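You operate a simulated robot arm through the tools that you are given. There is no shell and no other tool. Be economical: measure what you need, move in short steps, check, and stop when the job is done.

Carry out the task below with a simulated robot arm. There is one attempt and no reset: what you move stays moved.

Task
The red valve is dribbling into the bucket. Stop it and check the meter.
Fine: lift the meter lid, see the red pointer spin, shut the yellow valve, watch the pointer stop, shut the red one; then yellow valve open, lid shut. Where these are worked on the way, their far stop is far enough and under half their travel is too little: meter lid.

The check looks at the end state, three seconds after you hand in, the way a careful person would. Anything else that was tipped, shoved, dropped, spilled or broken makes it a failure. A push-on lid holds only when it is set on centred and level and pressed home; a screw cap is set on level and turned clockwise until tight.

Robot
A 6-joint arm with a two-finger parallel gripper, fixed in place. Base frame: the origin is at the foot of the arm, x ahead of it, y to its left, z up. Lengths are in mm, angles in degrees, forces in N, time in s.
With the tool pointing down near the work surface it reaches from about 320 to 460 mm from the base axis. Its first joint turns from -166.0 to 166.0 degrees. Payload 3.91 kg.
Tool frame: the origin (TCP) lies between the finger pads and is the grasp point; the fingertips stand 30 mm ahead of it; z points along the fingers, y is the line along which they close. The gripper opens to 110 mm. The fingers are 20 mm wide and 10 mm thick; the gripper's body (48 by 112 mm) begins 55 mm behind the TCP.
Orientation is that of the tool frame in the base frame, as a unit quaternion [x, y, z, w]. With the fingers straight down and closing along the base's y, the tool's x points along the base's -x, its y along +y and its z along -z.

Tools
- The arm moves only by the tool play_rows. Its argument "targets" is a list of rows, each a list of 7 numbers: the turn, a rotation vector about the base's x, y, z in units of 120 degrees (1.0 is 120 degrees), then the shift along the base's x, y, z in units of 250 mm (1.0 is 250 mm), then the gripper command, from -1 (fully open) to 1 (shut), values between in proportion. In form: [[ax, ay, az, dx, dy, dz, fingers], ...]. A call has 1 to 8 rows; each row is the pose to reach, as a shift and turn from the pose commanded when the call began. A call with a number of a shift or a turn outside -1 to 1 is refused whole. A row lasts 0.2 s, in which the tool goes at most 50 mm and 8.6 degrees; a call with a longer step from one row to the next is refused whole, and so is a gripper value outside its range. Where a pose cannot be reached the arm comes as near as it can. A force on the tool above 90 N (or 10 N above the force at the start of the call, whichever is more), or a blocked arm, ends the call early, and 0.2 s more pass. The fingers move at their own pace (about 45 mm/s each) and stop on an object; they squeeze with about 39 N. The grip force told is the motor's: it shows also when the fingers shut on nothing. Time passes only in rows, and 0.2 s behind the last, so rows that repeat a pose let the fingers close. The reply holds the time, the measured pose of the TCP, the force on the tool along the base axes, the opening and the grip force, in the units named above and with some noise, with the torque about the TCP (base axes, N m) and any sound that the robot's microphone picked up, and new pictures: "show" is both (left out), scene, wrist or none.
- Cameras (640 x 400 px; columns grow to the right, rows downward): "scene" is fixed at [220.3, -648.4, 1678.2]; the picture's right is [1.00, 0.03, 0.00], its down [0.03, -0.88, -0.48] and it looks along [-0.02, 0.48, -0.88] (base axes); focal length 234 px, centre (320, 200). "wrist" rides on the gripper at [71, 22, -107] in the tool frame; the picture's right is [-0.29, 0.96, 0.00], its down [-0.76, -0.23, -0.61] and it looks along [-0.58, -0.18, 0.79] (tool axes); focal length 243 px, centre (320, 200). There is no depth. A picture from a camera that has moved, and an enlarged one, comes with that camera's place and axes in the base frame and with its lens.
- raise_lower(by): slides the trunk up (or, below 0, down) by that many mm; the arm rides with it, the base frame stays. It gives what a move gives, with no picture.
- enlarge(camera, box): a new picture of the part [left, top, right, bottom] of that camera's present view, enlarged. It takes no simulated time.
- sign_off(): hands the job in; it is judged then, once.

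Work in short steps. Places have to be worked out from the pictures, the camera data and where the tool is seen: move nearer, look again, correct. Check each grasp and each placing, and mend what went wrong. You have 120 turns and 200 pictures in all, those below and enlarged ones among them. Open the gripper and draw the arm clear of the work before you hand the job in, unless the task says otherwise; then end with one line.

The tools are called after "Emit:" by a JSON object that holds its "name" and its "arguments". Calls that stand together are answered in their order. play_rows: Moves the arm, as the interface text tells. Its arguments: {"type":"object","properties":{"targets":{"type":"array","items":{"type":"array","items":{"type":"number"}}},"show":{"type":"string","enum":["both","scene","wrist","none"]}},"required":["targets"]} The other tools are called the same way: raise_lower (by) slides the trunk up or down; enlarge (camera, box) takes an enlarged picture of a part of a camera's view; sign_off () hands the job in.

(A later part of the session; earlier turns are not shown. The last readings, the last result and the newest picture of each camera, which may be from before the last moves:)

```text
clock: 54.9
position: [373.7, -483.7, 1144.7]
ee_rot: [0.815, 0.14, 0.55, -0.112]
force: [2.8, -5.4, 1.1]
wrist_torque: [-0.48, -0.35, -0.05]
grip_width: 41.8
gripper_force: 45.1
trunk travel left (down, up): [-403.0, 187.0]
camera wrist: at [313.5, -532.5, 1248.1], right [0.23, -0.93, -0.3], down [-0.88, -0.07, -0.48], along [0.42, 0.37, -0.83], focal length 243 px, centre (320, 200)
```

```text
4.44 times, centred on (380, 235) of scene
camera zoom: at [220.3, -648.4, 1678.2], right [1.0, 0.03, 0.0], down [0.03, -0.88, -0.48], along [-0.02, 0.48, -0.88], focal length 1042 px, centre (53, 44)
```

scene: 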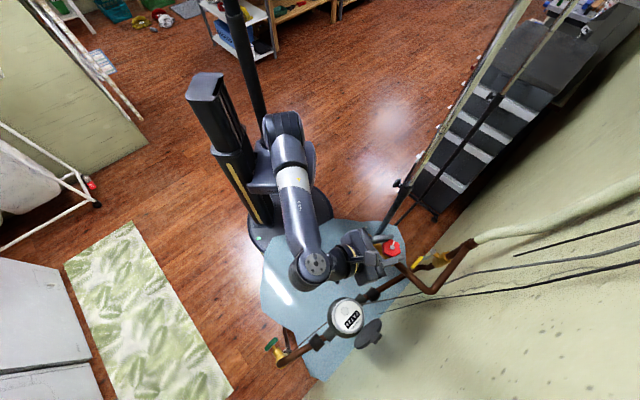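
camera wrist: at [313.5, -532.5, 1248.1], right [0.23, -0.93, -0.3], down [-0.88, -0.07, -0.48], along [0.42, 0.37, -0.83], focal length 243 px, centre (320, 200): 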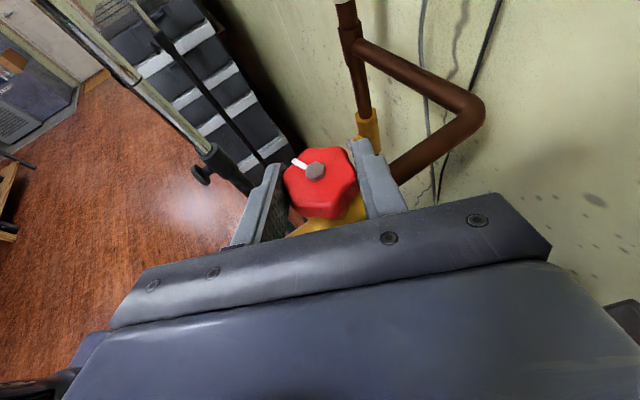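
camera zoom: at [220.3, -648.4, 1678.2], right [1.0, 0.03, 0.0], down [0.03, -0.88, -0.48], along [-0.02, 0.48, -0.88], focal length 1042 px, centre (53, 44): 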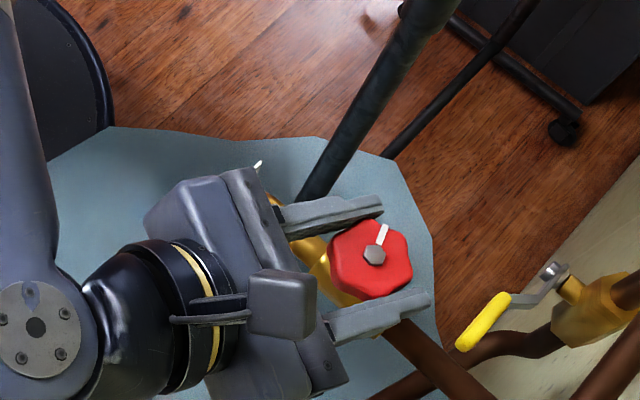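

Gripped at azimuth 21°. I turn a longer clockwise stroke of 68°.

Emit:
{"name": "play_rows", "arguments": {"targets": [[0, 0, -0.0705, -0.001, 0.004, 0, 1], [0, 0, -0.141, -0.002, 0.008, 0, 1], [0, 0, -0.2115, -0.002, 0.012, 0, 1], [0, 0, -0.282, -0.002, 0.0156, 0, 1], [0, 0, -0.3525, 0, 0.02, 0, 1], [0, 0, -0.423, 0.002, 0.024, 0, 1], [0, 0, -0.4935, 0.004, 0.027, 0, 1], [0, 0, -0.564, 0.0056, 0.03, 0, 1]], "show": "both"}}

Emit:
{"name": "enlarge", "arguments": {"camera": "scene", "box": [330, 190, 430, 280]}}

```text
clock: 56.7
position: [375.8, -475.1, 1144.5]
ee_rot: [0.756, -0.337, 0.519, 0.213]
force: [2.4, 4.5, 0.4]
wrist_torque: [-0.56, 0.55, 0.92]
grip_width: 41.4
gripper_force: 44.5
trunk travel left (down, up): [-403.0, 187.0]
camera wrist: at [307.8, -437.5, 1248.6], right [-0.77, -0.57, -0.3], down [-0.4, 0.78, -0.48], along [0.5, -0.25, -0.83], focal length 243 px, centre (320, 200)
```

scene: 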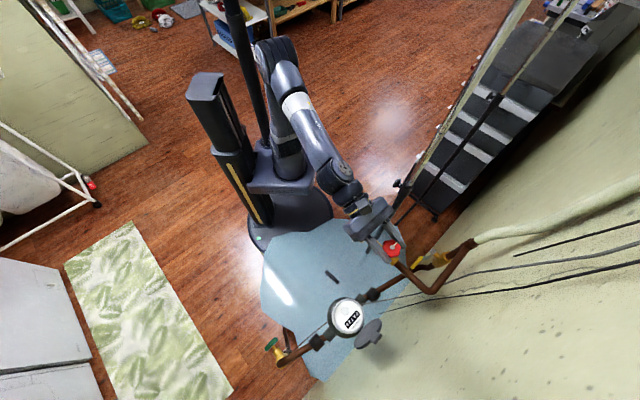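
wrist: 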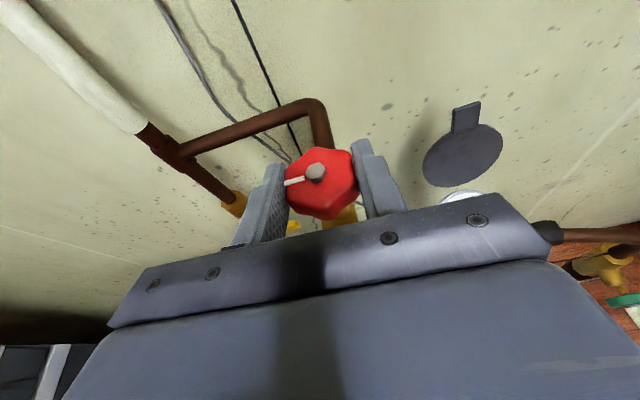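

```text
4.44 times, centred on (380, 235) of scene
camera zoom: at [220.3, -648.4, 1678.2], right [1.0, 0.03, 0.0], down [0.03, -0.88, -0.48], along [-0.02, 0.48, -0.88], focal length 1042 px, centre (53, 44)
```

zoom: 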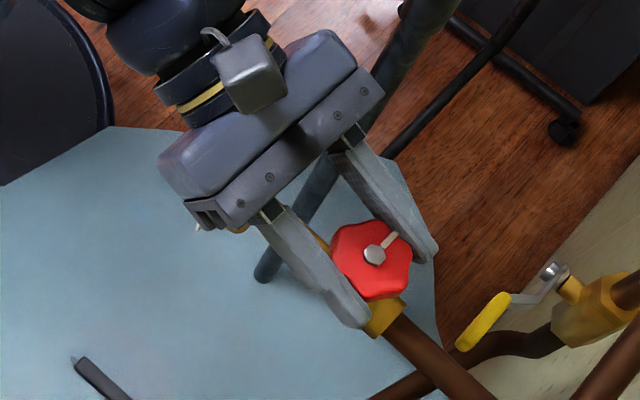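

The knob now stops turning (my fingers slipped around it) and the stream has vanished, so red is shut. I release and back out.

Emit:
{"name": "play_rows", "arguments": {"targets": [[0, 0, 0, 0, 0, 0, -0.35], [0, 0, 0, 0, 0, 0, -0.35], [0, 0, 0, 0, 0, 0, -0.35], [0, 0, 0, -0.08, 0.085, 0.05, -0.35], [0, 0, 0, -0.16, 0.17, 0.1, -0.35], [0, 0, 0, -0.25, 0.26, 0.15, -0.35]], "show": "both"}}

Emit:
{"name": "enlarge", "arguments": {"camera": "scene", "box": [310, 210, 430, 290]}}

```text
clock: 58.1
position: [312.4, -413.1, 1183.0]
ee_rot: [0.755, -0.338, 0.52, 0.213]
force: [0.2, -1.0, 0.6]
wrist_torque: [0.01, 0.01, -0.04]
grip_width: 73.9
gripper_force: 0.1
trunk travel left (down, up): [-403.0, 187.0]
camera wrist: at [244.1, -375.5, 1285.9], right [-0.77, -0.57, -0.3], down [-0.4, 0.79, -0.47], along [0.5, -0.25, -0.83], focal length 243 px, centre (320, 200)
```

scene: 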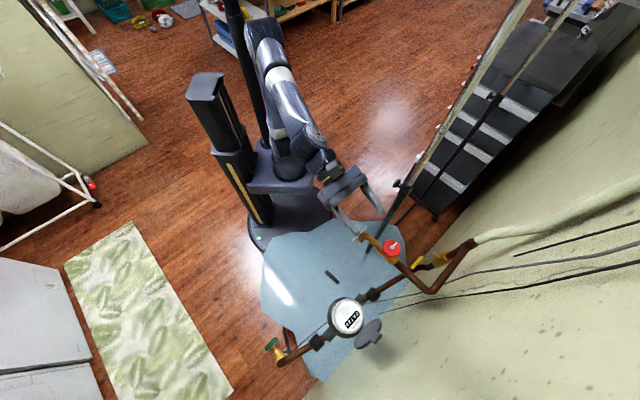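
wrist: 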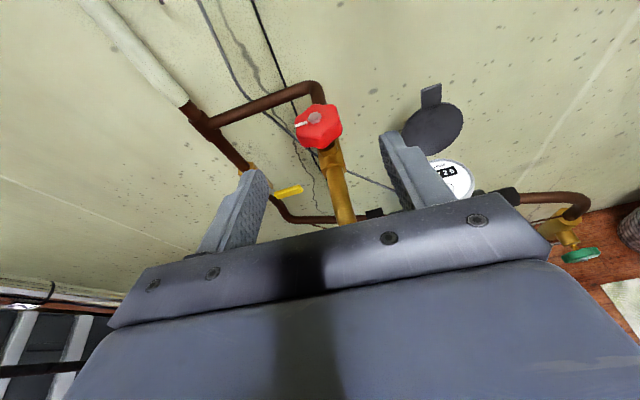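

```text
5.00 times, centred on (370, 250) of scene
camera zoom: at [220.3, -648.4, 1678.2], right [1.0, 0.03, 0.0], down [0.03, -0.88, -0.48], along [-0.02, 0.48, -0.88], focal length 1172 px, centre (70, -50)
```

zoom: 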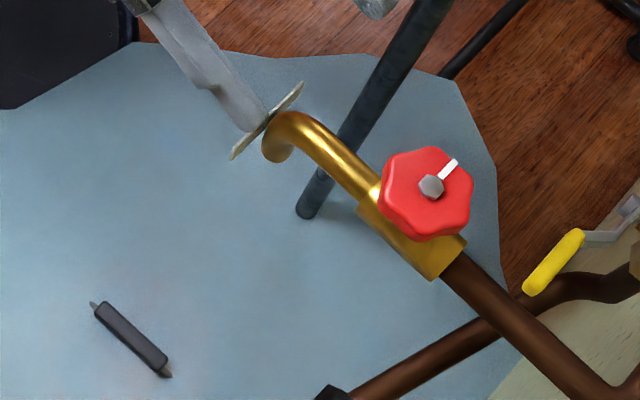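

No stream now. Next I reopen yellow: I go back over to its front with the tool levelled and the fingers closed.

Emit:
{"name": "play_rows", "arguments": {"targets": [[-0.02, -0.022, 0.01, 0.06, 0.08, 0.1, 1], [-0.04, -0.044, 0.02, 0.18, 0.16, 0.11, 1], [-0.06, -0.066, 0.03, 0.34, 0.2, 0.11, 1], [-0.08, -0.088, 0.04, 0.5, 0.21, 0.11, 1], [-0.102, -0.11, 0.05, 0.66, 0.21, 0.11, 1], [-0.102, -0.11, 0.05, 0.66, 0.21, 0.11, 1]], "show": "none"}}

```text
clock: 59.5
position: [477.1, -358.8, 1208.5]
ee_rot: [0.681, -0.261, 0.646, 0.225]
force: [0.7, -0.2, -0.3]
wrist_torque: [0.0, -0.02, 0.01]
grip_width: 0.0
gripper_force: 37.4
trunk travel left (down, up): [-403.0, 187.0]
```

Emit:
{"name": "raise_lower", "arguments": {"by": -273}}

Emit:
{"name": "enlarge", "arguments": {"camera": "wrist", "box": [0, 0, 640, 400]}}

```text
clock: 62.3
position: [476.3, -360.1, 936.6]
ee_rot: [0.68, -0.263, 0.647, 0.225]
force: [-0.8, 0.3, -0.3]
wrist_torque: [-0.01, 0.0, -0.01]
grip_width: 0.0
gripper_force: 37.6
trunk travel left (down, up): [-130.0, 460.0]
```

```text
1.00 times, centred on (320, 200) of wrist (not enlarged: the box is as wide or as high as the picture)
camera zoom: at [382.0, -311.4, 1012.6], right [-0.63, -0.71, -0.32], down [-0.33, 0.62, -0.71], along [0.7, -0.34, -0.62], focal length 243 px, centre (320, 200)
```

zoom: 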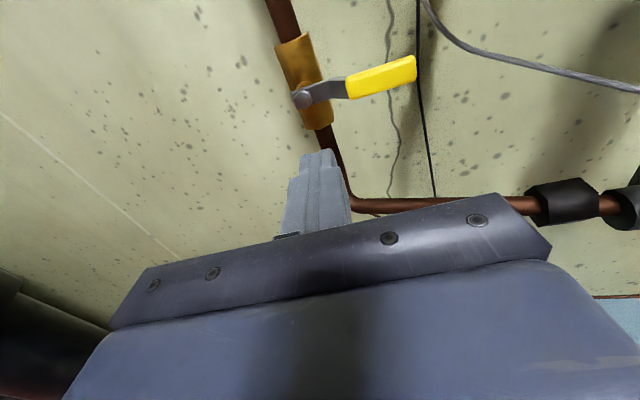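

I slide under the lever: -38 mm along the wall, then 78 mm forward at z≈933.

Emit:
{"name": "play_rows", "arguments": {"targets": [[0, 0, 0, -0.059, -0.048, -0.008, 1], [0, 0, 0, -0.118, -0.096, -0.014, 1], [0, 0, 0, -0.05, -0.18, -0.014, 1], [0, 0, 0, 0.015, -0.26, -0.014, 1], [0, 0, 0, 0.079, -0.338, -0.014, 1]], "show": "both"}}

Emit:
{"name": "enlarge", "arguments": {"camera": "scene", "box": [340, 190, 460, 280]}}

```text
clock: 63.6
position: [489.0, -435.3, 934.6]
ee_rot: [0.683, -0.261, 0.644, 0.225]
force: [-57.4, 61.4, -2.9]
wrist_torque: [-0.53, -0.25, 0.06]
grip_width: 0.0
gripper_force: 37.8
trunk travel left (down, up): [-130.0, 460.0]
stopped in row 5: the force on the tool passed its limit at 108 N (the readings are from after the stop); the commanded pose is now the measured one
camera wrist: at [396.2, -387.4, 1010.1], right [-0.63, -0.71, -0.32], down [-0.34, 0.62, -0.71], along [0.7, -0.34, -0.63], focal length 243 px, centre (320, 200)
```

scene: 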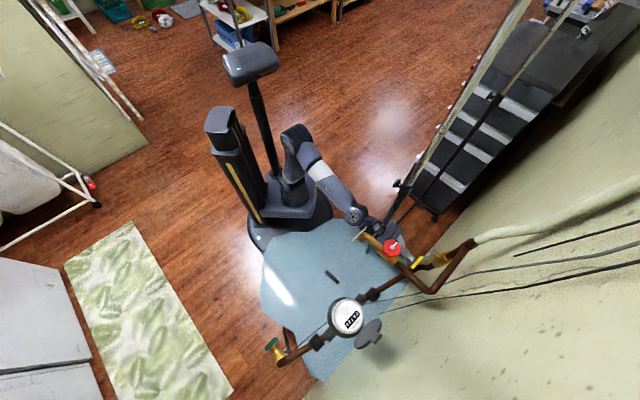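
wrist: 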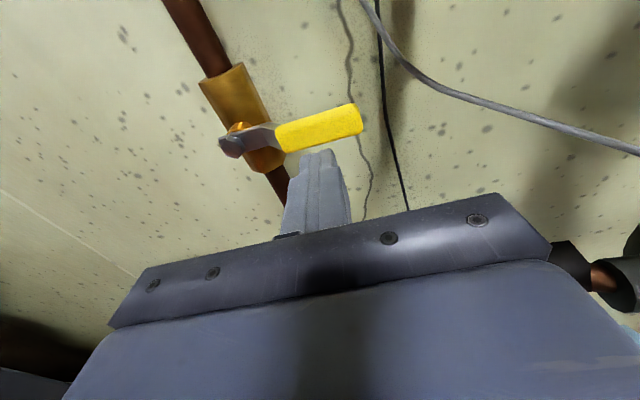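

```text
4.44 times, centred on (400, 235) of scene
camera zoom: at [220.3, -648.4, 1678.2], right [1.0, 0.03, 0.0], down [0.03, -0.88, -0.48], along [-0.02, 0.48, -0.88], focal length 1042 px, centre (-36, 44)
```

zoom: 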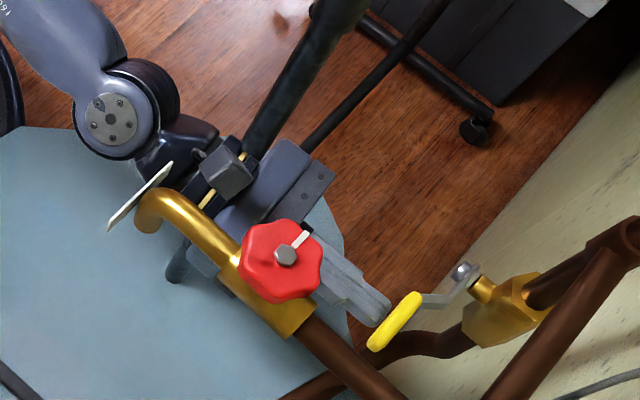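

The fingertip ran into the lever's front, so its underside is lower than I judged. I back off, drop 16 mm and retry.

Emit:
{"name": "play_rows", "arguments": {"targets": [[0, 0, 0, -0.04, 0.05, 0, 1], [0, 0, 0, -0.05, 0.062, -0.04, 1], [0, 0, 0, -0.05, 0.062, -0.07, 1], [0, 0, 0, -0.01, 0.012, -0.07, 1]], "show": "wrist"}}

Emit:
{"name": "enlarge", "arguments": {"camera": "wrist", "box": [200, 70, 400, 195]}}

```text
clock: 64.6
position: [490.9, -439.4, 911.3]
ee_rot: [0.685, -0.263, 0.642, 0.224]
force: [-0.1, -1.1, 0.8]
wrist_torque: [0.04, 0.01, -0.02]
grip_width: 0.0
gripper_force: 37.5
trunk travel left (down, up): [-130.0, 460.0]
camera wrist: at [398.4, -390.8, 988.0], right [-0.63, -0.71, -0.32], down [-0.34, 0.62, -0.71], along [0.7, -0.34, -0.63], focal length 243 px, centre (320, 200)
```

wrist: 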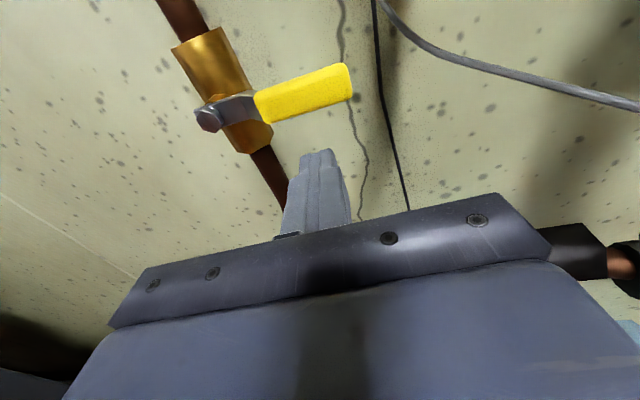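

```text
3.20 times, centred on (300, 132) of wrist
camera zoom: at [398.4, -390.8, 988.0], right [-0.63, -0.71, -0.32], down [-0.34, 0.62, -0.71], along [0.7, -0.34, -0.63], focal length 776 px, centre (384, 416)
```

zoom: 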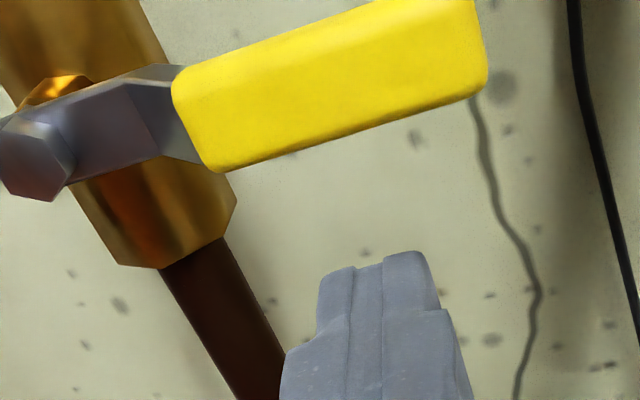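

I advance 10 mm under the lever, then push up along its arc.

Emit:
{"name": "play_rows", "arguments": {"targets": [[0, 0, 0, 0.025, -0.031, 0, 1], [0, 0, 0, 0.028, -0.028, 0.06, 1], [0, 0, 0, 0.028, -0.028, 0.112, 1], [0, 0, 0, 0.019, -0.036, 0.15, 1], [0, 0, 0, 0.019, -0.036, 0.185, 1], [0, 0, 0, 0.0175, -0.037, 0.236, 1], [0, 0, 0, 0.03, -0.027, 0.292, 1]], "show": "both"}}

```text
clock: 66.2
position: [498.9, -444.7, 984.9]
ee_rot: [0.684, -0.263, 0.642, 0.224]
force: [0.2, 0.9, 0.0]
wrist_torque: [-0.02, -0.01, -0.03]
grip_width: 0.1
gripper_force: 37.9
trunk travel left (down, up): [-130.0, 460.0]
camera wrist: at [405.8, -396.7, 1062.6], right [-0.63, -0.71, -0.32], down [-0.34, 0.62, -0.71], along [0.7, -0.34, -0.63], focal length 243 px, centre (320, 200)
```

scene: 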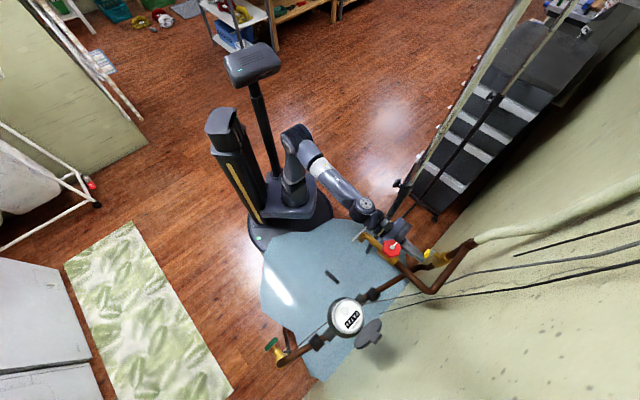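
wrist: 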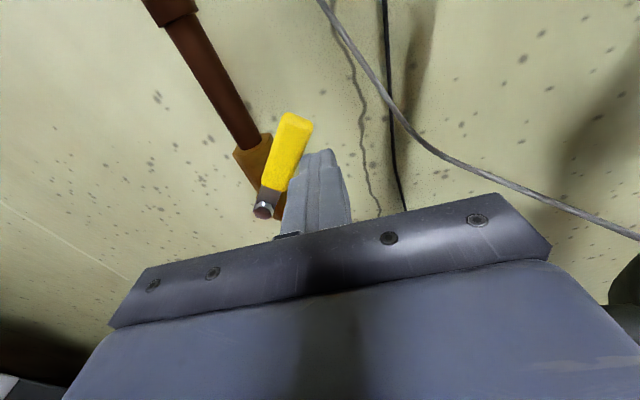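

The lever is halfway up; I continue the arc to vertical.

Emit:
{"name": "play_rows", "arguments": {"targets": [[0, 0, 0, 0.025, 0.02, 0.056, 1], [0, 0, 0, 0.045, 0.036, 0.08, 1], [0, 0, 0, 0.062, 0.051, 0.1, 1], [0, 0, 0, 0.08, 0.064, 0.11, 1], [0, 0, 0, 0.093, 0.076, 0.116, 1], [0, 0, 0, 0.115, 0.094, 0.128, 1]], "show": "both"}}

Emit:
{"name": "enlarge", "arguments": {"camera": "wrist", "box": [180, 40, 380, 220]}}

```text
clock: 67.6
position: [529.4, -421.0, 1017.2]
ee_rot: [0.684, -0.263, 0.642, 0.225]
force: [-0.4, 0.8, 0.3]
wrist_torque: [0.01, -0.03, 0.0]
grip_width: 0.0
gripper_force: 37.3
trunk travel left (down, up): [-130.0, 460.0]
camera wrist: at [435.6, -373.2, 1093.8], right [-0.63, -0.71, -0.32], down [-0.34, 0.62, -0.71], along [0.7, -0.34, -0.63], focal length 243 px, centre (320, 200)
```

scene: 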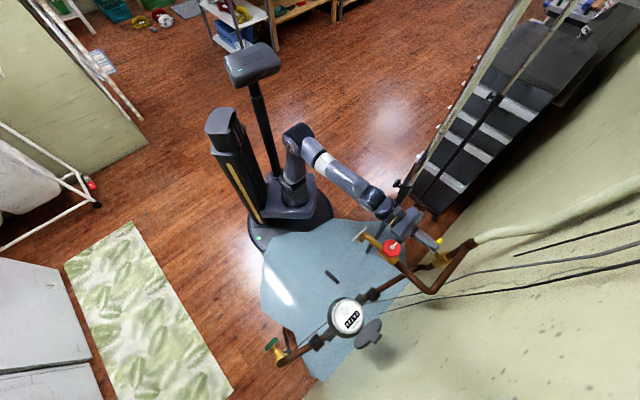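
wrist: 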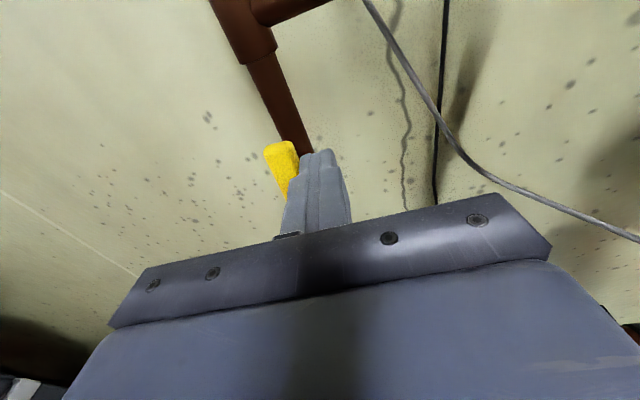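

```text
2.22 times, centred on (280, 130) of wrist
camera zoom: at [435.6, -373.2, 1093.8], right [-0.63, -0.71, -0.32], down [-0.34, 0.62, -0.71], along [0.7, -0.34, -0.63], focal length 539 px, centre (409, 356)
```

zoom: 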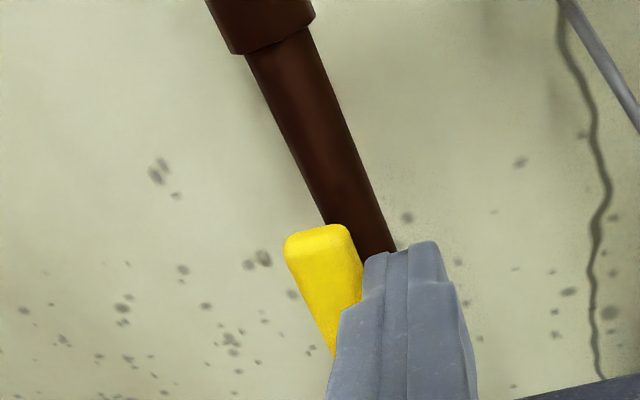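

The lever is about vertical; I push on gently to find the stop.

Emit:
{"name": "play_rows", "arguments": {"targets": [[0, 0, 0, 0.012, 0.01, 0, 1], [0, 0, 0, 0.024, 0.02, 0, 1], [0, 0, 0, 0.032, 0.026, 0, 1]], "show": "wrist"}}

```text
clock: 68.4
position: [533.5, -418.9, 1016.8]
ee_rot: [0.683, -0.26, 0.645, 0.223]
force: [-19.0, -12.0, 1.2]
wrist_torque: [-0.17, 0.18, -0.47]
grip_width: 0.0
gripper_force: 37.3
trunk travel left (down, up): [-130.0, 460.0]
camera wrist: at [438.6, -370.9, 1093.2], right [-0.63, -0.71, -0.32], down [-0.34, 0.62, -0.71], along [0.7, -0.33, -0.63], focal length 243 px, centre (320, 200)
```

wrist: 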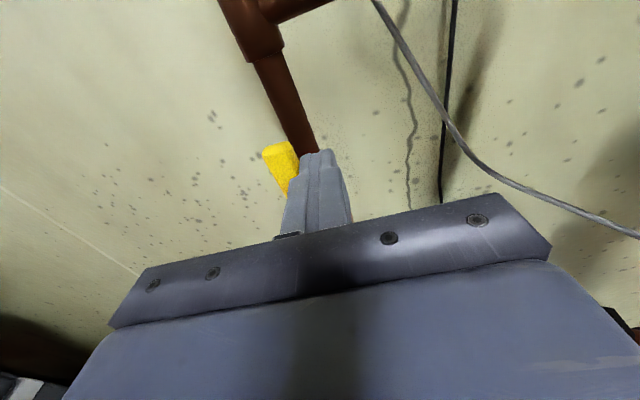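

The stop is felt (22 N), so yellow is fully open. I ease off, back out, and check for any drain flow.

Emit:
{"name": "play_rows", "arguments": {"targets": [[0, 0, 0, -0.035, -0.028, 0, 1], [0, 0, 0, -0.08, 0.03, 0, 1], [0, 0, 0, -0.14, 0.11, 0, 1], [0, 0, 0, -0.2, 0.19, 0, 1], [0, 0, 0, -0.22, 0.23, 0, 1]], "show": "both"}}

Emit:
{"name": "enlarge", "arguments": {"camera": "scene", "box": [330, 210, 450, 290]}}

```text
clock: 69.6
position: [478.1, -359.6, 1015.1]
ee_rot: [0.683, -0.26, 0.645, 0.223]
force: [0.2, 0.5, -1.3]
wrist_torque: [0.0, 0.03, 0.0]
grip_width: 0.0
gripper_force: 37.6
out of reach, approached as far as the arm can: row 5
trunk travel left (down, up): [-130.0, 460.0]
camera wrist: at [384.1, -311.8, 1090.7], right [-0.62, -0.71, -0.32], down [-0.34, 0.62, -0.71], along [0.7, -0.33, -0.63], focal length 243 px, centre (320, 200)
```

scene: 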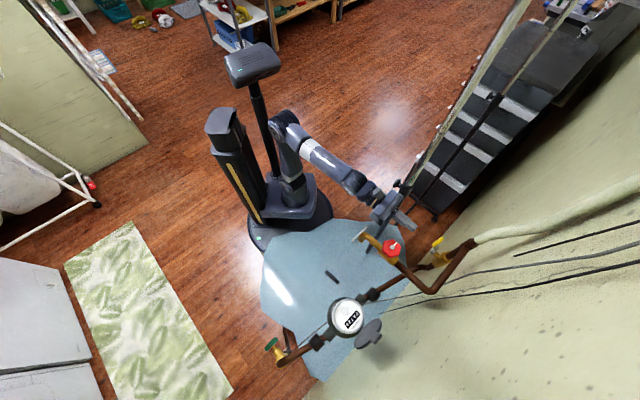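
wrist: 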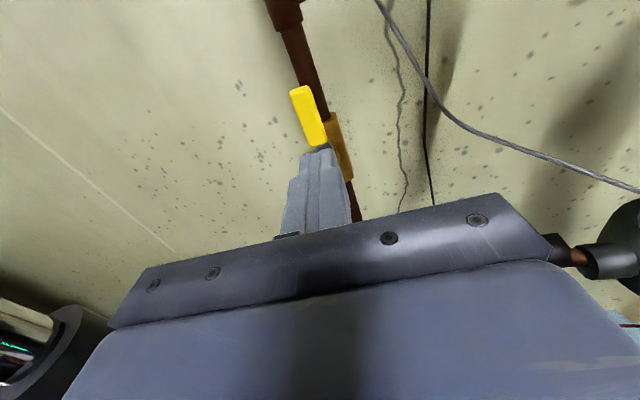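

```text
5.00 times, centred on (390, 250) of scene
camera zoom: at [220.3, -648.4, 1678.2], right [1.0, 0.03, 0.0], down [0.03, -0.88, -0.48], along [-0.02, 0.48, -0.88], focal length 1172 px, centre (-30, -50)
```

zoom: 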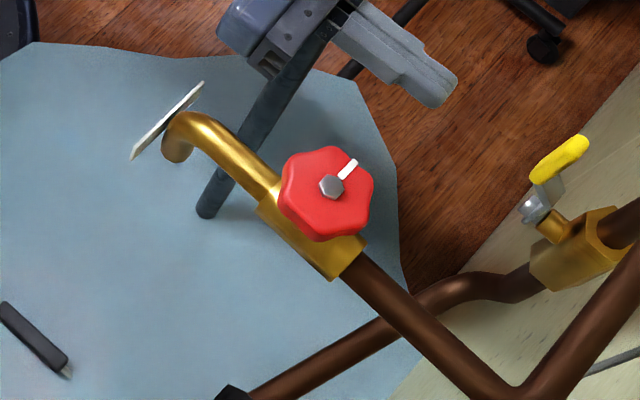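

With yellow open there is still no stream, so red holds. To be sure red is at its stop and not just slipping in my fingers, I regrip it once more on the way to the lid.

Emit:
{"name": "raise_lower", "arguments": {"by": 195}}

Emit:
{"name": "play_rows", "arguments": {"targets": [[0, 0, 0, -0.16, -0.03, 0, 1], [0, 0, 0, -0.32, -0.07, 0, 1], [0, 0, 0, -0.48, -0.12, 0, 0.2], [0, 0, 0, -0.64, -0.18, 0, -0.27], [0.02, 0.03, 0.06, -0.7, -0.24, -0.03, -0.27], [0.04, 0.07, 0.11, -0.71, -0.3, -0.06, -0.27], [0.05, 0.1, 0.17, -0.72, -0.36, -0.09, -0.27], [0.063, 0.136, 0.22, -0.72, -0.42, -0.13, -0.27]], "show": "both"}}

```text
clock: 71.7
position: [478.3, -360.9, 1209.2]
ee_rot: [0.684, -0.26, 0.644, 0.222]
force: [0.2, 0.1, 0.4]
wrist_torque: [-0.03, 0.0, -0.02]
grip_width: 0.0
gripper_force: 37.8
trunk travel left (down, up): [-325.0, 265.0]
```

```text
clock: 73.5
position: [297.7, -465.6, 1176.1]
ee_rot: [0.823, -0.104, 0.556, 0.058]
force: [0.9, 0.7, -0.7]
wrist_torque: [-0.03, 0.01, -0.02]
grip_width: 69.7
gripper_force: 0.1
trunk travel left (down, up): [-325.0, 265.0]
camera wrist: at [221.1, -470.1, 1280.5], right [-0.33, -0.9, -0.29], down [-0.77, 0.43, -0.47], along [0.55, 0.06, -0.83], focal length 243 px, centre (320, 200)
```

scene: 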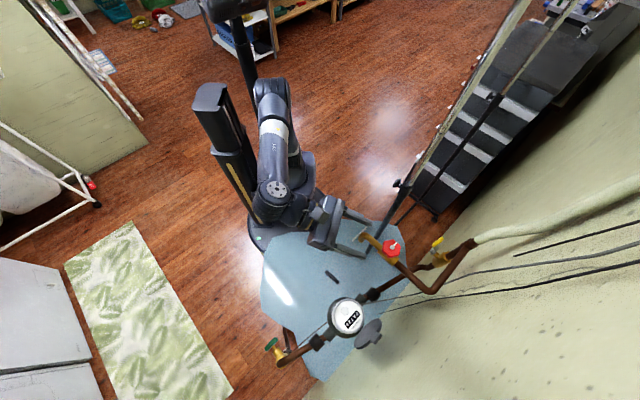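
wrist: 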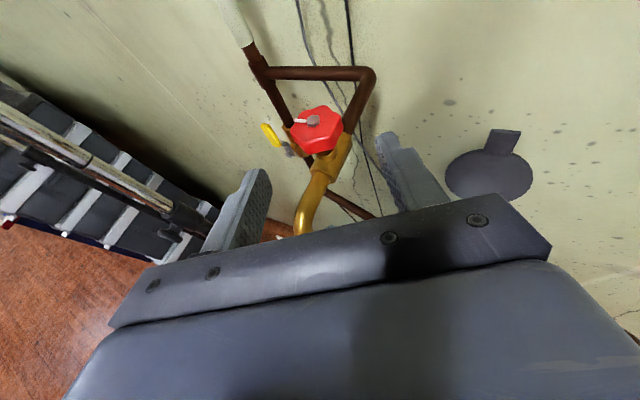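

Emit:
{"name": "play_rows", "arguments": {"targets": [[0, 0, 0, 0.1, -0.018, -0.04, -0.27], [0, 0, 0, 0.2, -0.036, -0.08, -0.27], [0, 0, 0, 0.301, -0.055, -0.12, -0.27], [0, 0, 0, 0.301, -0.055, -0.12, 1], [0, 0, 0, 0.301, -0.055, -0.12, 1], [0, 0, 0, 0.301, -0.055, -0.12, 1]], "show": "wrist"}}

Emit:
{"name": "enlarge", "arguments": {"camera": "scene", "box": [330, 190, 430, 280]}}

```text
clock: 74.9
position: [372.6, -479.0, 1146.8]
ee_rot: [0.823, -0.104, 0.556, 0.058]
force: [1.5, 4.3, -2.1]
wrist_torque: [-0.41, 0.12, 0.04]
grip_width: 41.5
gripper_force: 44.0
trunk travel left (down, up): [-325.0, 265.0]
camera wrist: at [296.0, -484.0, 1250.9], right [-0.33, -0.9, -0.29], down [-0.77, 0.43, -0.47], along [0.55, 0.06, -0.83], focal length 243 px, centre (320, 200)
```

wrist: 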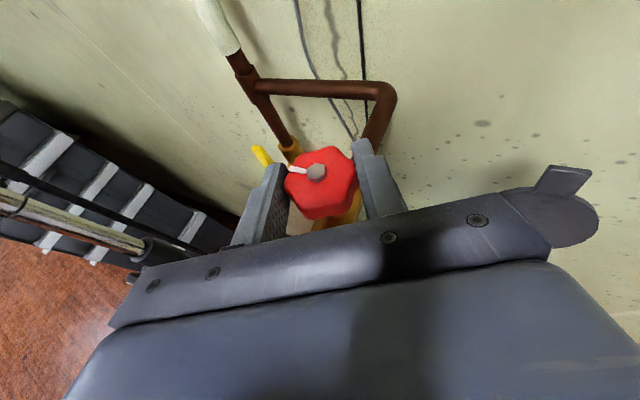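

```text
4.44 times, centred on (380, 235) of scene
camera zoom: at [220.3, -648.4, 1678.2], right [1.0, 0.03, 0.0], down [0.03, -0.88, -0.48], along [-0.02, 0.48, -0.88], focal length 1042 px, centre (53, 44)
```

zoom: 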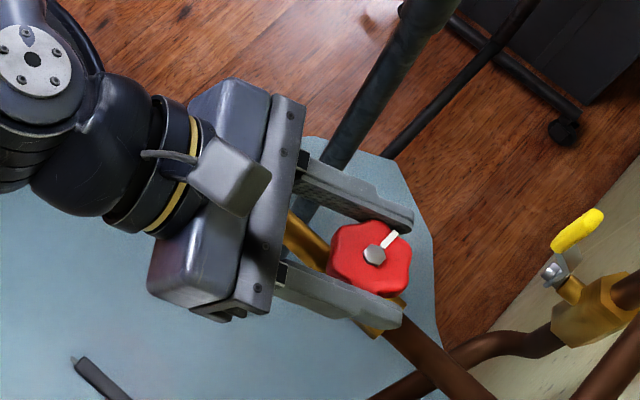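

Emit:
{"name": "play_rows", "arguments": {"targets": [[0, 0, -0.058, 0.002, 0.003, 0, 1], [0, 0, -0.116, 0.004, 0.006, 0, 1], [0, 0, -0.174, 0.006, 0.009, 0, 1], [0, 0, -0.232, 0.008, 0.012, 0, 1], [0, 0, -0.28, 0.0096, 0.0148, 0, 1]], "show": "wrist"}}

Emit:
{"name": "enlarge", "arguments": {"camera": "scene", "box": [330, 190, 430, 280]}}

```text
clock: 76.1
position: [374.8, -474.2, 1147.9]
ee_rot: [0.757, -0.337, 0.516, 0.219]
force: [-2.0, 8.0, 1.9]
wrist_torque: [-0.24, 0.89, 0.86]
grip_width: 40.7
gripper_force: 45.0
trunk travel left (down, up): [-325.0, 265.0]
camera wrist: at [308.4, -435.6, 1251.4], right [-0.77, -0.57, -0.28], down [-0.4, 0.78, -0.48], along [0.49, -0.25, -0.83], focal length 243 px, centre (320, 200)
```

wrist: 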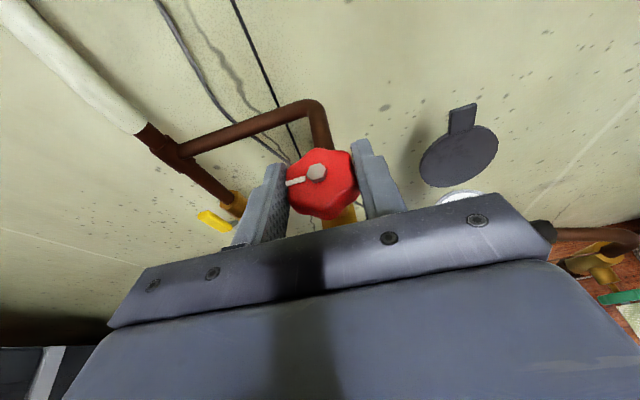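

```text
4.44 times, centred on (380, 235) of scene
camera zoom: at [220.3, -648.4, 1678.2], right [1.0, 0.03, 0.0], down [0.03, -0.88, -0.48], along [-0.02, 0.48, -0.88], focal length 1042 px, centre (53, 44)
```

zoom: 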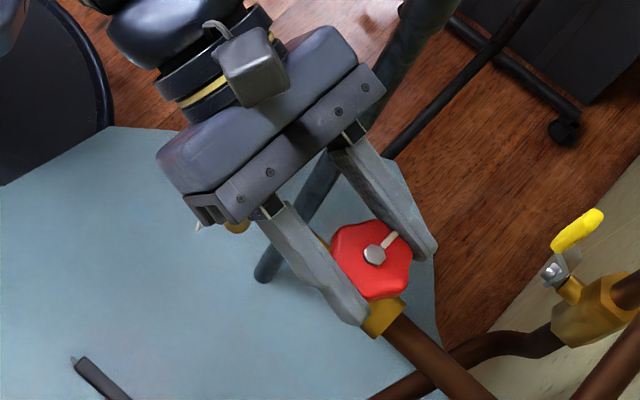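

The mark did not move at all against a 35° twist, so red is firmly at its closed stop. I release and retract.

Emit:
{"name": "play_rows", "arguments": {"targets": [[0, 0, 0, 0, 0, 0, -0.35], [0, 0, 0, 0, 0, 0, -0.35], [0, 0, 0, 0, 0, 0, -0.35], [0, 0, 0, -0.08, 0.085, 0.05, -0.35], [0, 0, 0, -0.16, 0.17, 0.1, -0.35], [0, 0, 0, -0.25, 0.26, 0.15, -0.35]], "show": "none"}}

Emit:
{"name": "play_rows", "arguments": {"targets": [[-0.03, -0.03, -0.01, -0.06, -0.08, 0.02, -0.35], [-0.06, -0.06, -0.02, -0.12, -0.18, 0.02, -0.35], [-0.1, -0.09, -0.03, -0.2, -0.32, 0.02, -0.35], [-0.133, -0.12, -0.04, -0.28, -0.45, 0.02, -0.35]], "show": "both"}}

```text
clock: 77.5
position: [314.2, -409.7, 1184.2]
ee_rot: [0.757, -0.337, 0.516, 0.217]
force: [0.3, -0.1, -0.2]
wrist_torque: [0.03, 0.03, 0.0]
grip_width: 74.3
gripper_force: 0.0
trunk travel left (down, up): [-325.0, 265.0]
```

```text
clock: 78.5
position: [243.0, -522.5, 1185.7]
ee_rot: [0.634, -0.319, 0.639, 0.298]
force: [0.8, -0.2, 0.8]
wrist_torque: [0.06, 0.01, -0.06]
grip_width: 74.3
gripper_force: 0.1
trunk travel left (down, up): [-325.0, 265.0]
camera wrist: at [157.3, -453.9, 1257.0], right [-0.75, -0.58, -0.32], down [-0.18, 0.64, -0.75], along [0.64, -0.5, -0.58], focal length 243 px, centre (320, 200)
```

scene: 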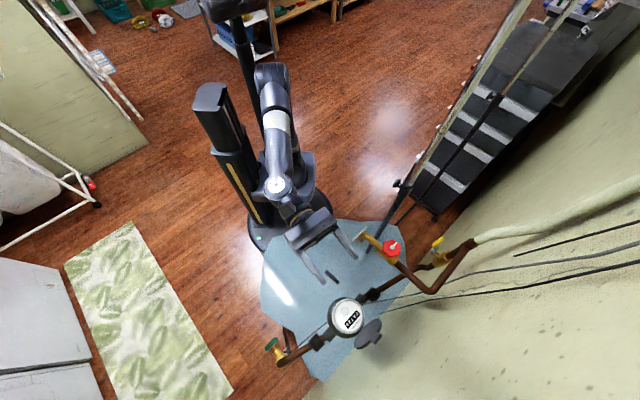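
wrist: 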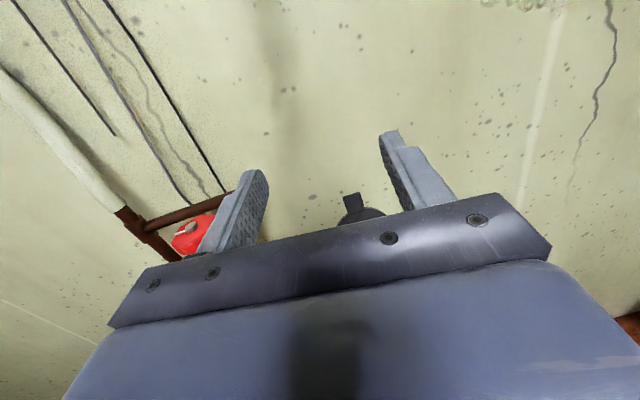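

Emit:
{"name": "raise_lower", "arguments": {"by": -150}}

Emit:
{"name": "enlarge", "arguments": {"camera": "wrist", "box": [200, 60, 456, 220]}}

Emit:
{"name": "enlarge", "arguments": {"camera": "scene", "box": [290, 250, 400, 360]}}

```text
clock: 80.2
position: [243.1, -523.6, 1036.5]
ee_rot: [0.634, -0.318, 0.639, 0.297]
force: [1.0, -0.2, -0.5]
wrist_torque: [0.02, -0.01, 0.01]
grip_width: 74.2
gripper_force: 0.2
trunk travel left (down, up): [-175.0, 415.0]
```

```text
2.50 times, centred on (328, 140) of wrist
camera zoom: at [157.8, -453.8, 1107.1], right [-0.75, -0.59, -0.32], down [-0.18, 0.64, -0.75], along [0.64, -0.5, -0.58], focal length 606 px, centre (300, 350)
```

zoom: 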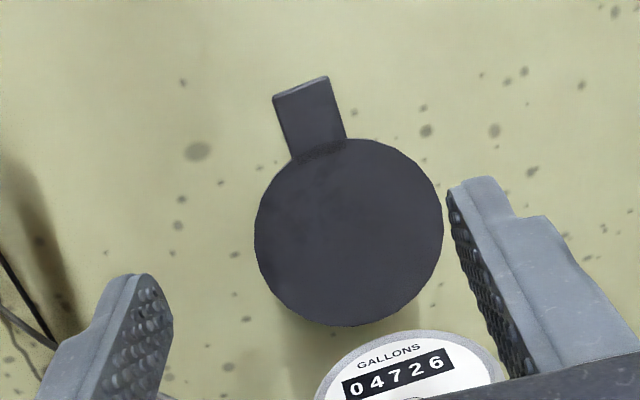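

```text
3.64 times, centred on (345, 305) of scene
camera zoom: at [220.3, -648.4, 1678.2], right [1.0, 0.03, 0.0], down [0.03, -0.88, -0.48], along [-0.02, 0.48, -0.88], focal length 853 px, centre (229, -182)
```

zoom: 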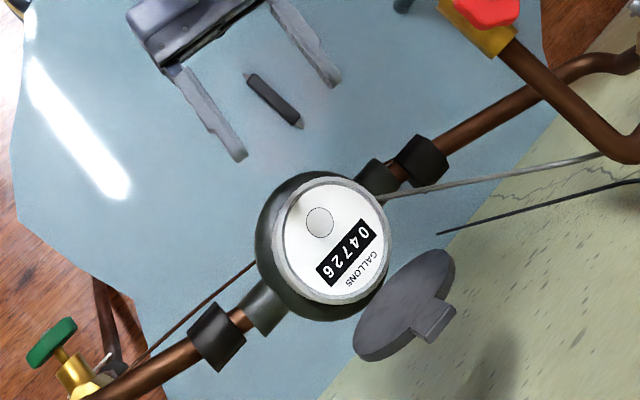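

The tab of the open lid is at ≈(353,-663,1026), with the lid leaning back about 110°. I approach to grip the tab, fingers at 50 mm, stopping short to check.

Emit:
{"name": "play_rows", "arguments": {"targets": [[0, 0, 0, 0.085, -0.11, -0.02, 0.09], [0, 0, 0, 0.17, -0.22, -0.04, 0.09], [0, 0, 0, 0.26, -0.33, -0.04, 0.09], [0, 0, 0, 0.345, -0.442, -0.04, 0.09]], "show": "both"}}

Emit:
{"name": "enlarge", "arguments": {"camera": "scene", "box": [310, 270, 400, 360]}}

```text
clock: 81.2
position: [330.4, -634.4, 1026.7]
ee_rot: [0.634, -0.319, 0.639, 0.298]
force: [-0.4, 0.1, 0.1]
wrist_torque: [0.03, 0.02, 0.0]
grip_width: 50.0
gripper_force: 0.1
trunk travel left (down, up): [-175.0, 415.0]
camera wrist: at [244.8, -564.2, 1097.4], right [-0.74, -0.59, -0.32], down [-0.18, 0.64, -0.75], along [0.64, -0.5, -0.58], focal length 243 px, centre (320, 200)
```

scene: 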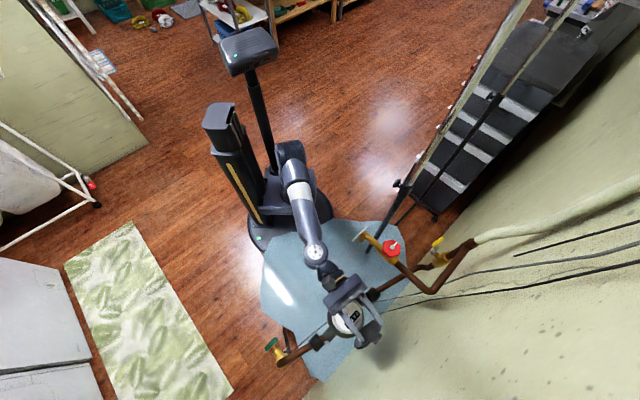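
wrist: 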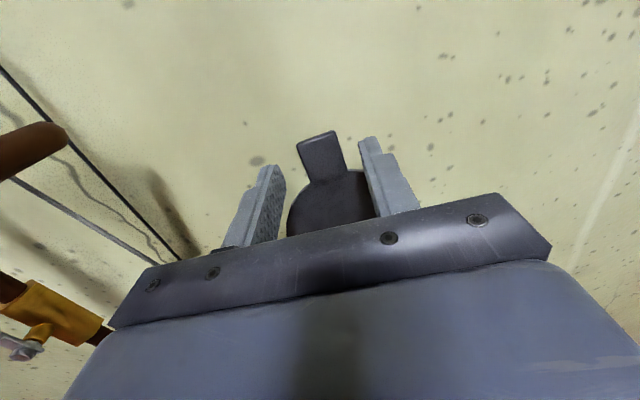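

```text
4.44 times, centred on (355, 315) of scene
camera zoom: at [220.3, -648.4, 1678.2], right [1.0, 0.03, 0.0], down [0.03, -0.88, -0.48], along [-0.02, 0.48, -0.88], focal length 1042 px, centre (164, -311)
```

zoom: 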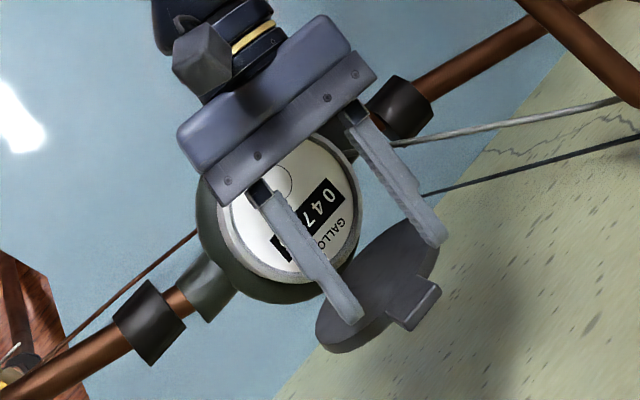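

Emit:
{"name": "play_rows", "arguments": {"targets": [[0, 0, 0, 0.02, -0.025, 0.016, 0.09], [0, 0, 0, 0.042, -0.052, 0.02, 0.09], [0, 0, 0, 0.063, -0.078, 0.02, 0.09]], "show": "wrist"}}

Emit:
{"name": "enlarge", "arguments": {"camera": "scene", "box": [310, 270, 400, 360]}}

```text
clock: 82.0
position: [345.0, -653.7, 1032.6]
ee_rot: [0.634, -0.319, 0.638, 0.298]
force: [-0.4, -0.7, 0.0]
wrist_torque: [0.02, 0.03, 0.06]
grip_width: 49.9
gripper_force: 0.0
trunk travel left (down, up): [-175.0, 415.0]
camera wrist: at [259.9, -584.0, 1102.3], right [-0.75, -0.59, -0.32], down [-0.18, 0.64, -0.75], along [0.64, -0.5, -0.58], focal length 243 px, centre (320, 200)
```

wrist: 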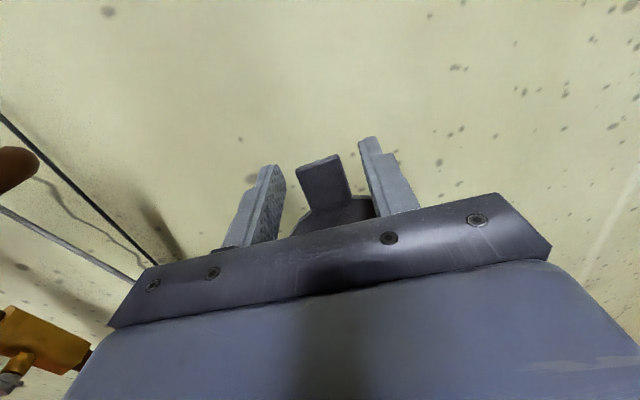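

```text
4.44 times, centred on (355, 315) of scene
camera zoom: at [220.3, -648.4, 1678.2], right [1.0, 0.03, 0.0], down [0.03, -0.88, -0.48], along [-0.02, 0.48, -0.88], focal length 1042 px, centre (164, -311)
```

zoom: 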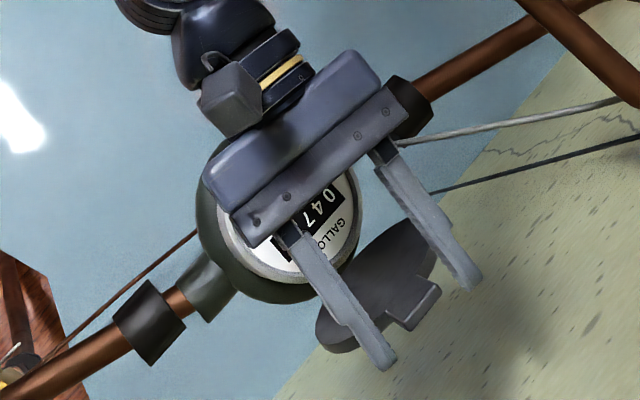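

The tab lies between the fingers near the tips. I close on it.

Emit:
{"name": "play_rows", "arguments": {"targets": [[0, 0, 0, 0, 0, 0, 0.6], [0, 0, 0, 0, 0, 0, 1], [0, 0, 0, 0, 0, 0, 1]], "show": "wrist"}}

Emit:
{"name": "enlarge", "arguments": {"camera": "scene", "box": [310, 270, 400, 360]}}

```text
clock: 82.8
position: [344.6, -652.5, 1033.7]
ee_rot: [0.634, -0.318, 0.639, 0.297]
force: [0.6, -0.7, 0.2]
wrist_torque: [-0.51, 0.32, 0.33]
grip_width: 28.3
gripper_force: 45.0
trunk travel left (down, up): [-175.0, 415.0]
camera wrist: at [260.1, -583.9, 1102.5], right [-0.75, -0.59, -0.32], down [-0.18, 0.64, -0.75], along [0.64, -0.5, -0.58], focal length 243 px, centre (320, 200)
```

wrist: 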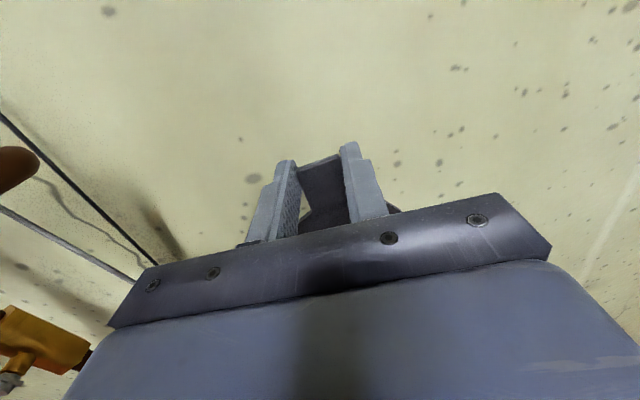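

```text
4.44 times, centred on (355, 315) of scene
camera zoom: at [220.3, -648.4, 1678.2], right [1.0, 0.03, 0.0], down [0.03, -0.88, -0.48], along [-0.02, 0.48, -0.88], focal length 1042 px, centre (164, -311)
```

zoom: 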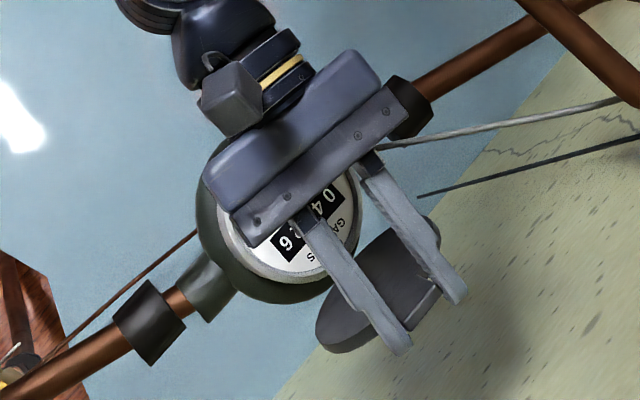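

The tab is gripped (28 mm). I pull the lid along its arc toward me, past vertical.

Emit:
{"name": "play_rows", "arguments": {"targets": [[0, 0, 0, -0.0455, 0.056, 0.012, 1], [0, 0, 0, -0.091, 0.112, 0.016, 1], [0, 0, 0, -0.137, 0.168, 0.008, 1], [0, 0, 0, -0.18, 0.22, -0.012, 1]], "show": "both"}}

Emit:
{"name": "enlarge", "arguments": {"camera": "scene", "box": [310, 270, 400, 360]}}

```text
clock: 83.8
position: [295.4, -600.9, 1028.7]
ee_rot: [0.632, -0.323, 0.638, 0.3]
force: [-18.7, -30.2, 3.8]
wrist_torque: [-0.7, -0.81, -0.65]
grip_width: 27.8
gripper_force: 45.4
trunk travel left (down, up): [-175.0, 415.0]
camera wrist: at [210.2, -531.4, 1098.7], right [-0.75, -0.58, -0.32], down [-0.17, 0.64, -0.75], along [0.64, -0.5, -0.58], focal length 243 px, centre (320, 200)
```

scene: 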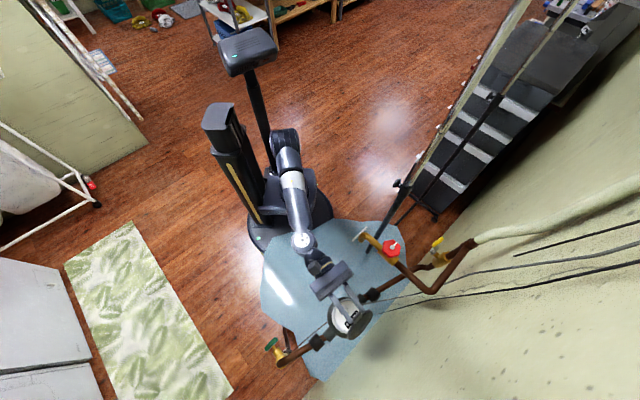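
wrist: 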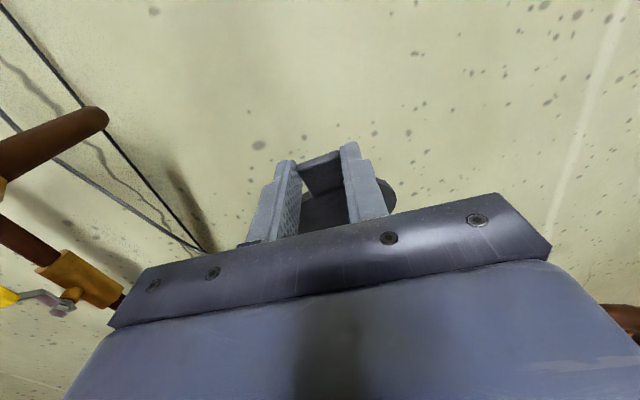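

```text
4.44 times, centred on (355, 315) of scene
camera zoom: at [220.3, -648.4, 1678.2], right [1.0, 0.03, 0.0], down [0.03, -0.88, -0.48], along [-0.02, 0.48, -0.88], focal length 1042 px, centre (164, -311)
```

zoom: 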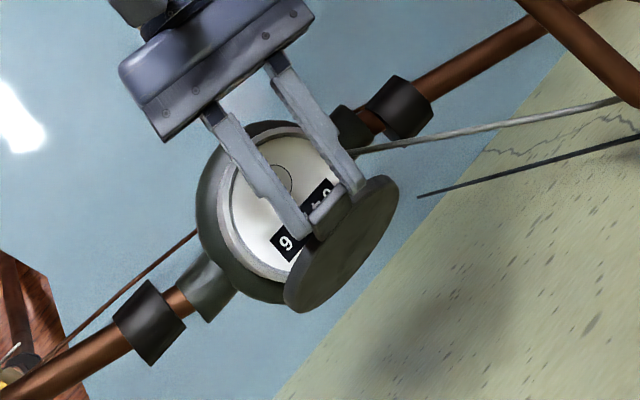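

The lid is now tilted toward me, with a sideways load because its swing plane is a bit off my axis. I correct for that and continue down the arc to about 45°.

Emit:
{"name": "play_rows", "arguments": {"targets": [[0, 0, 0, -0.018, -0.015, 0, 1], [0, 0, 0, -0.068, 0.037, -0.028, 1], [0, 0, 0, -0.116, 0.088, -0.068, 1], [0, 0, 0, -0.159, 0.133, -0.12, 1]], "show": "both"}}

Emit:
{"name": "enlarge", "arguments": {"camera": "scene", "box": [310, 270, 400, 360]}}

```text
clock: 84.8
position: [260.1, -564.5, 998.3]
ee_rot: [0.634, -0.318, 0.639, 0.297]
force: [-8.7, -17.2, 6.5]
wrist_torque: [-0.98, -0.8, -0.51]
grip_width: 27.3
gripper_force: 44.8
trunk travel left (down, up): [-175.0, 415.0]
camera wrist: at [174.3, -496.1, 1068.7], right [-0.74, -0.59, -0.32], down [-0.18, 0.64, -0.75], along [0.64, -0.5, -0.58], focal length 243 px, centre (320, 200)
```

scene: 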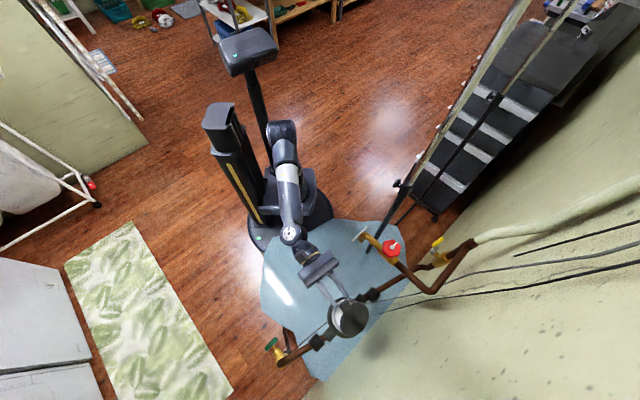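
wrist: 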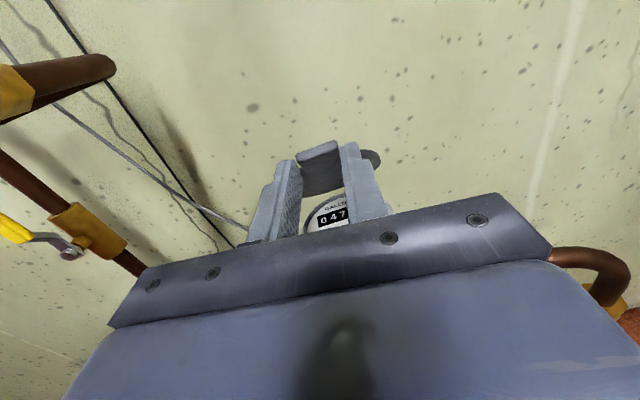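

```text
4.44 times, centred on (355, 315) of scene
camera zoom: at [220.3, -648.4, 1678.2], right [1.0, 0.03, 0.0], down [0.03, -0.88, -0.48], along [-0.02, 0.48, -0.88], focal length 1042 px, centre (164, -311)
```

zoom: 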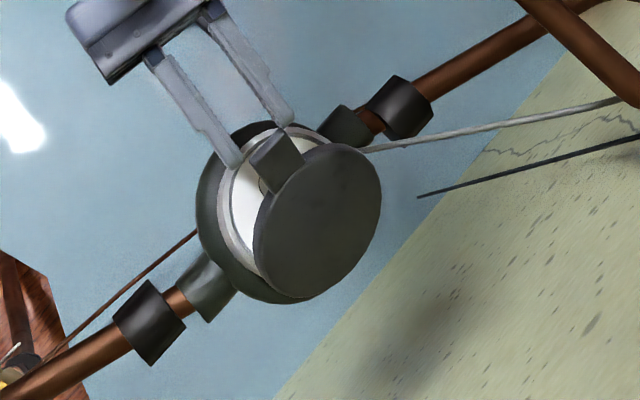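

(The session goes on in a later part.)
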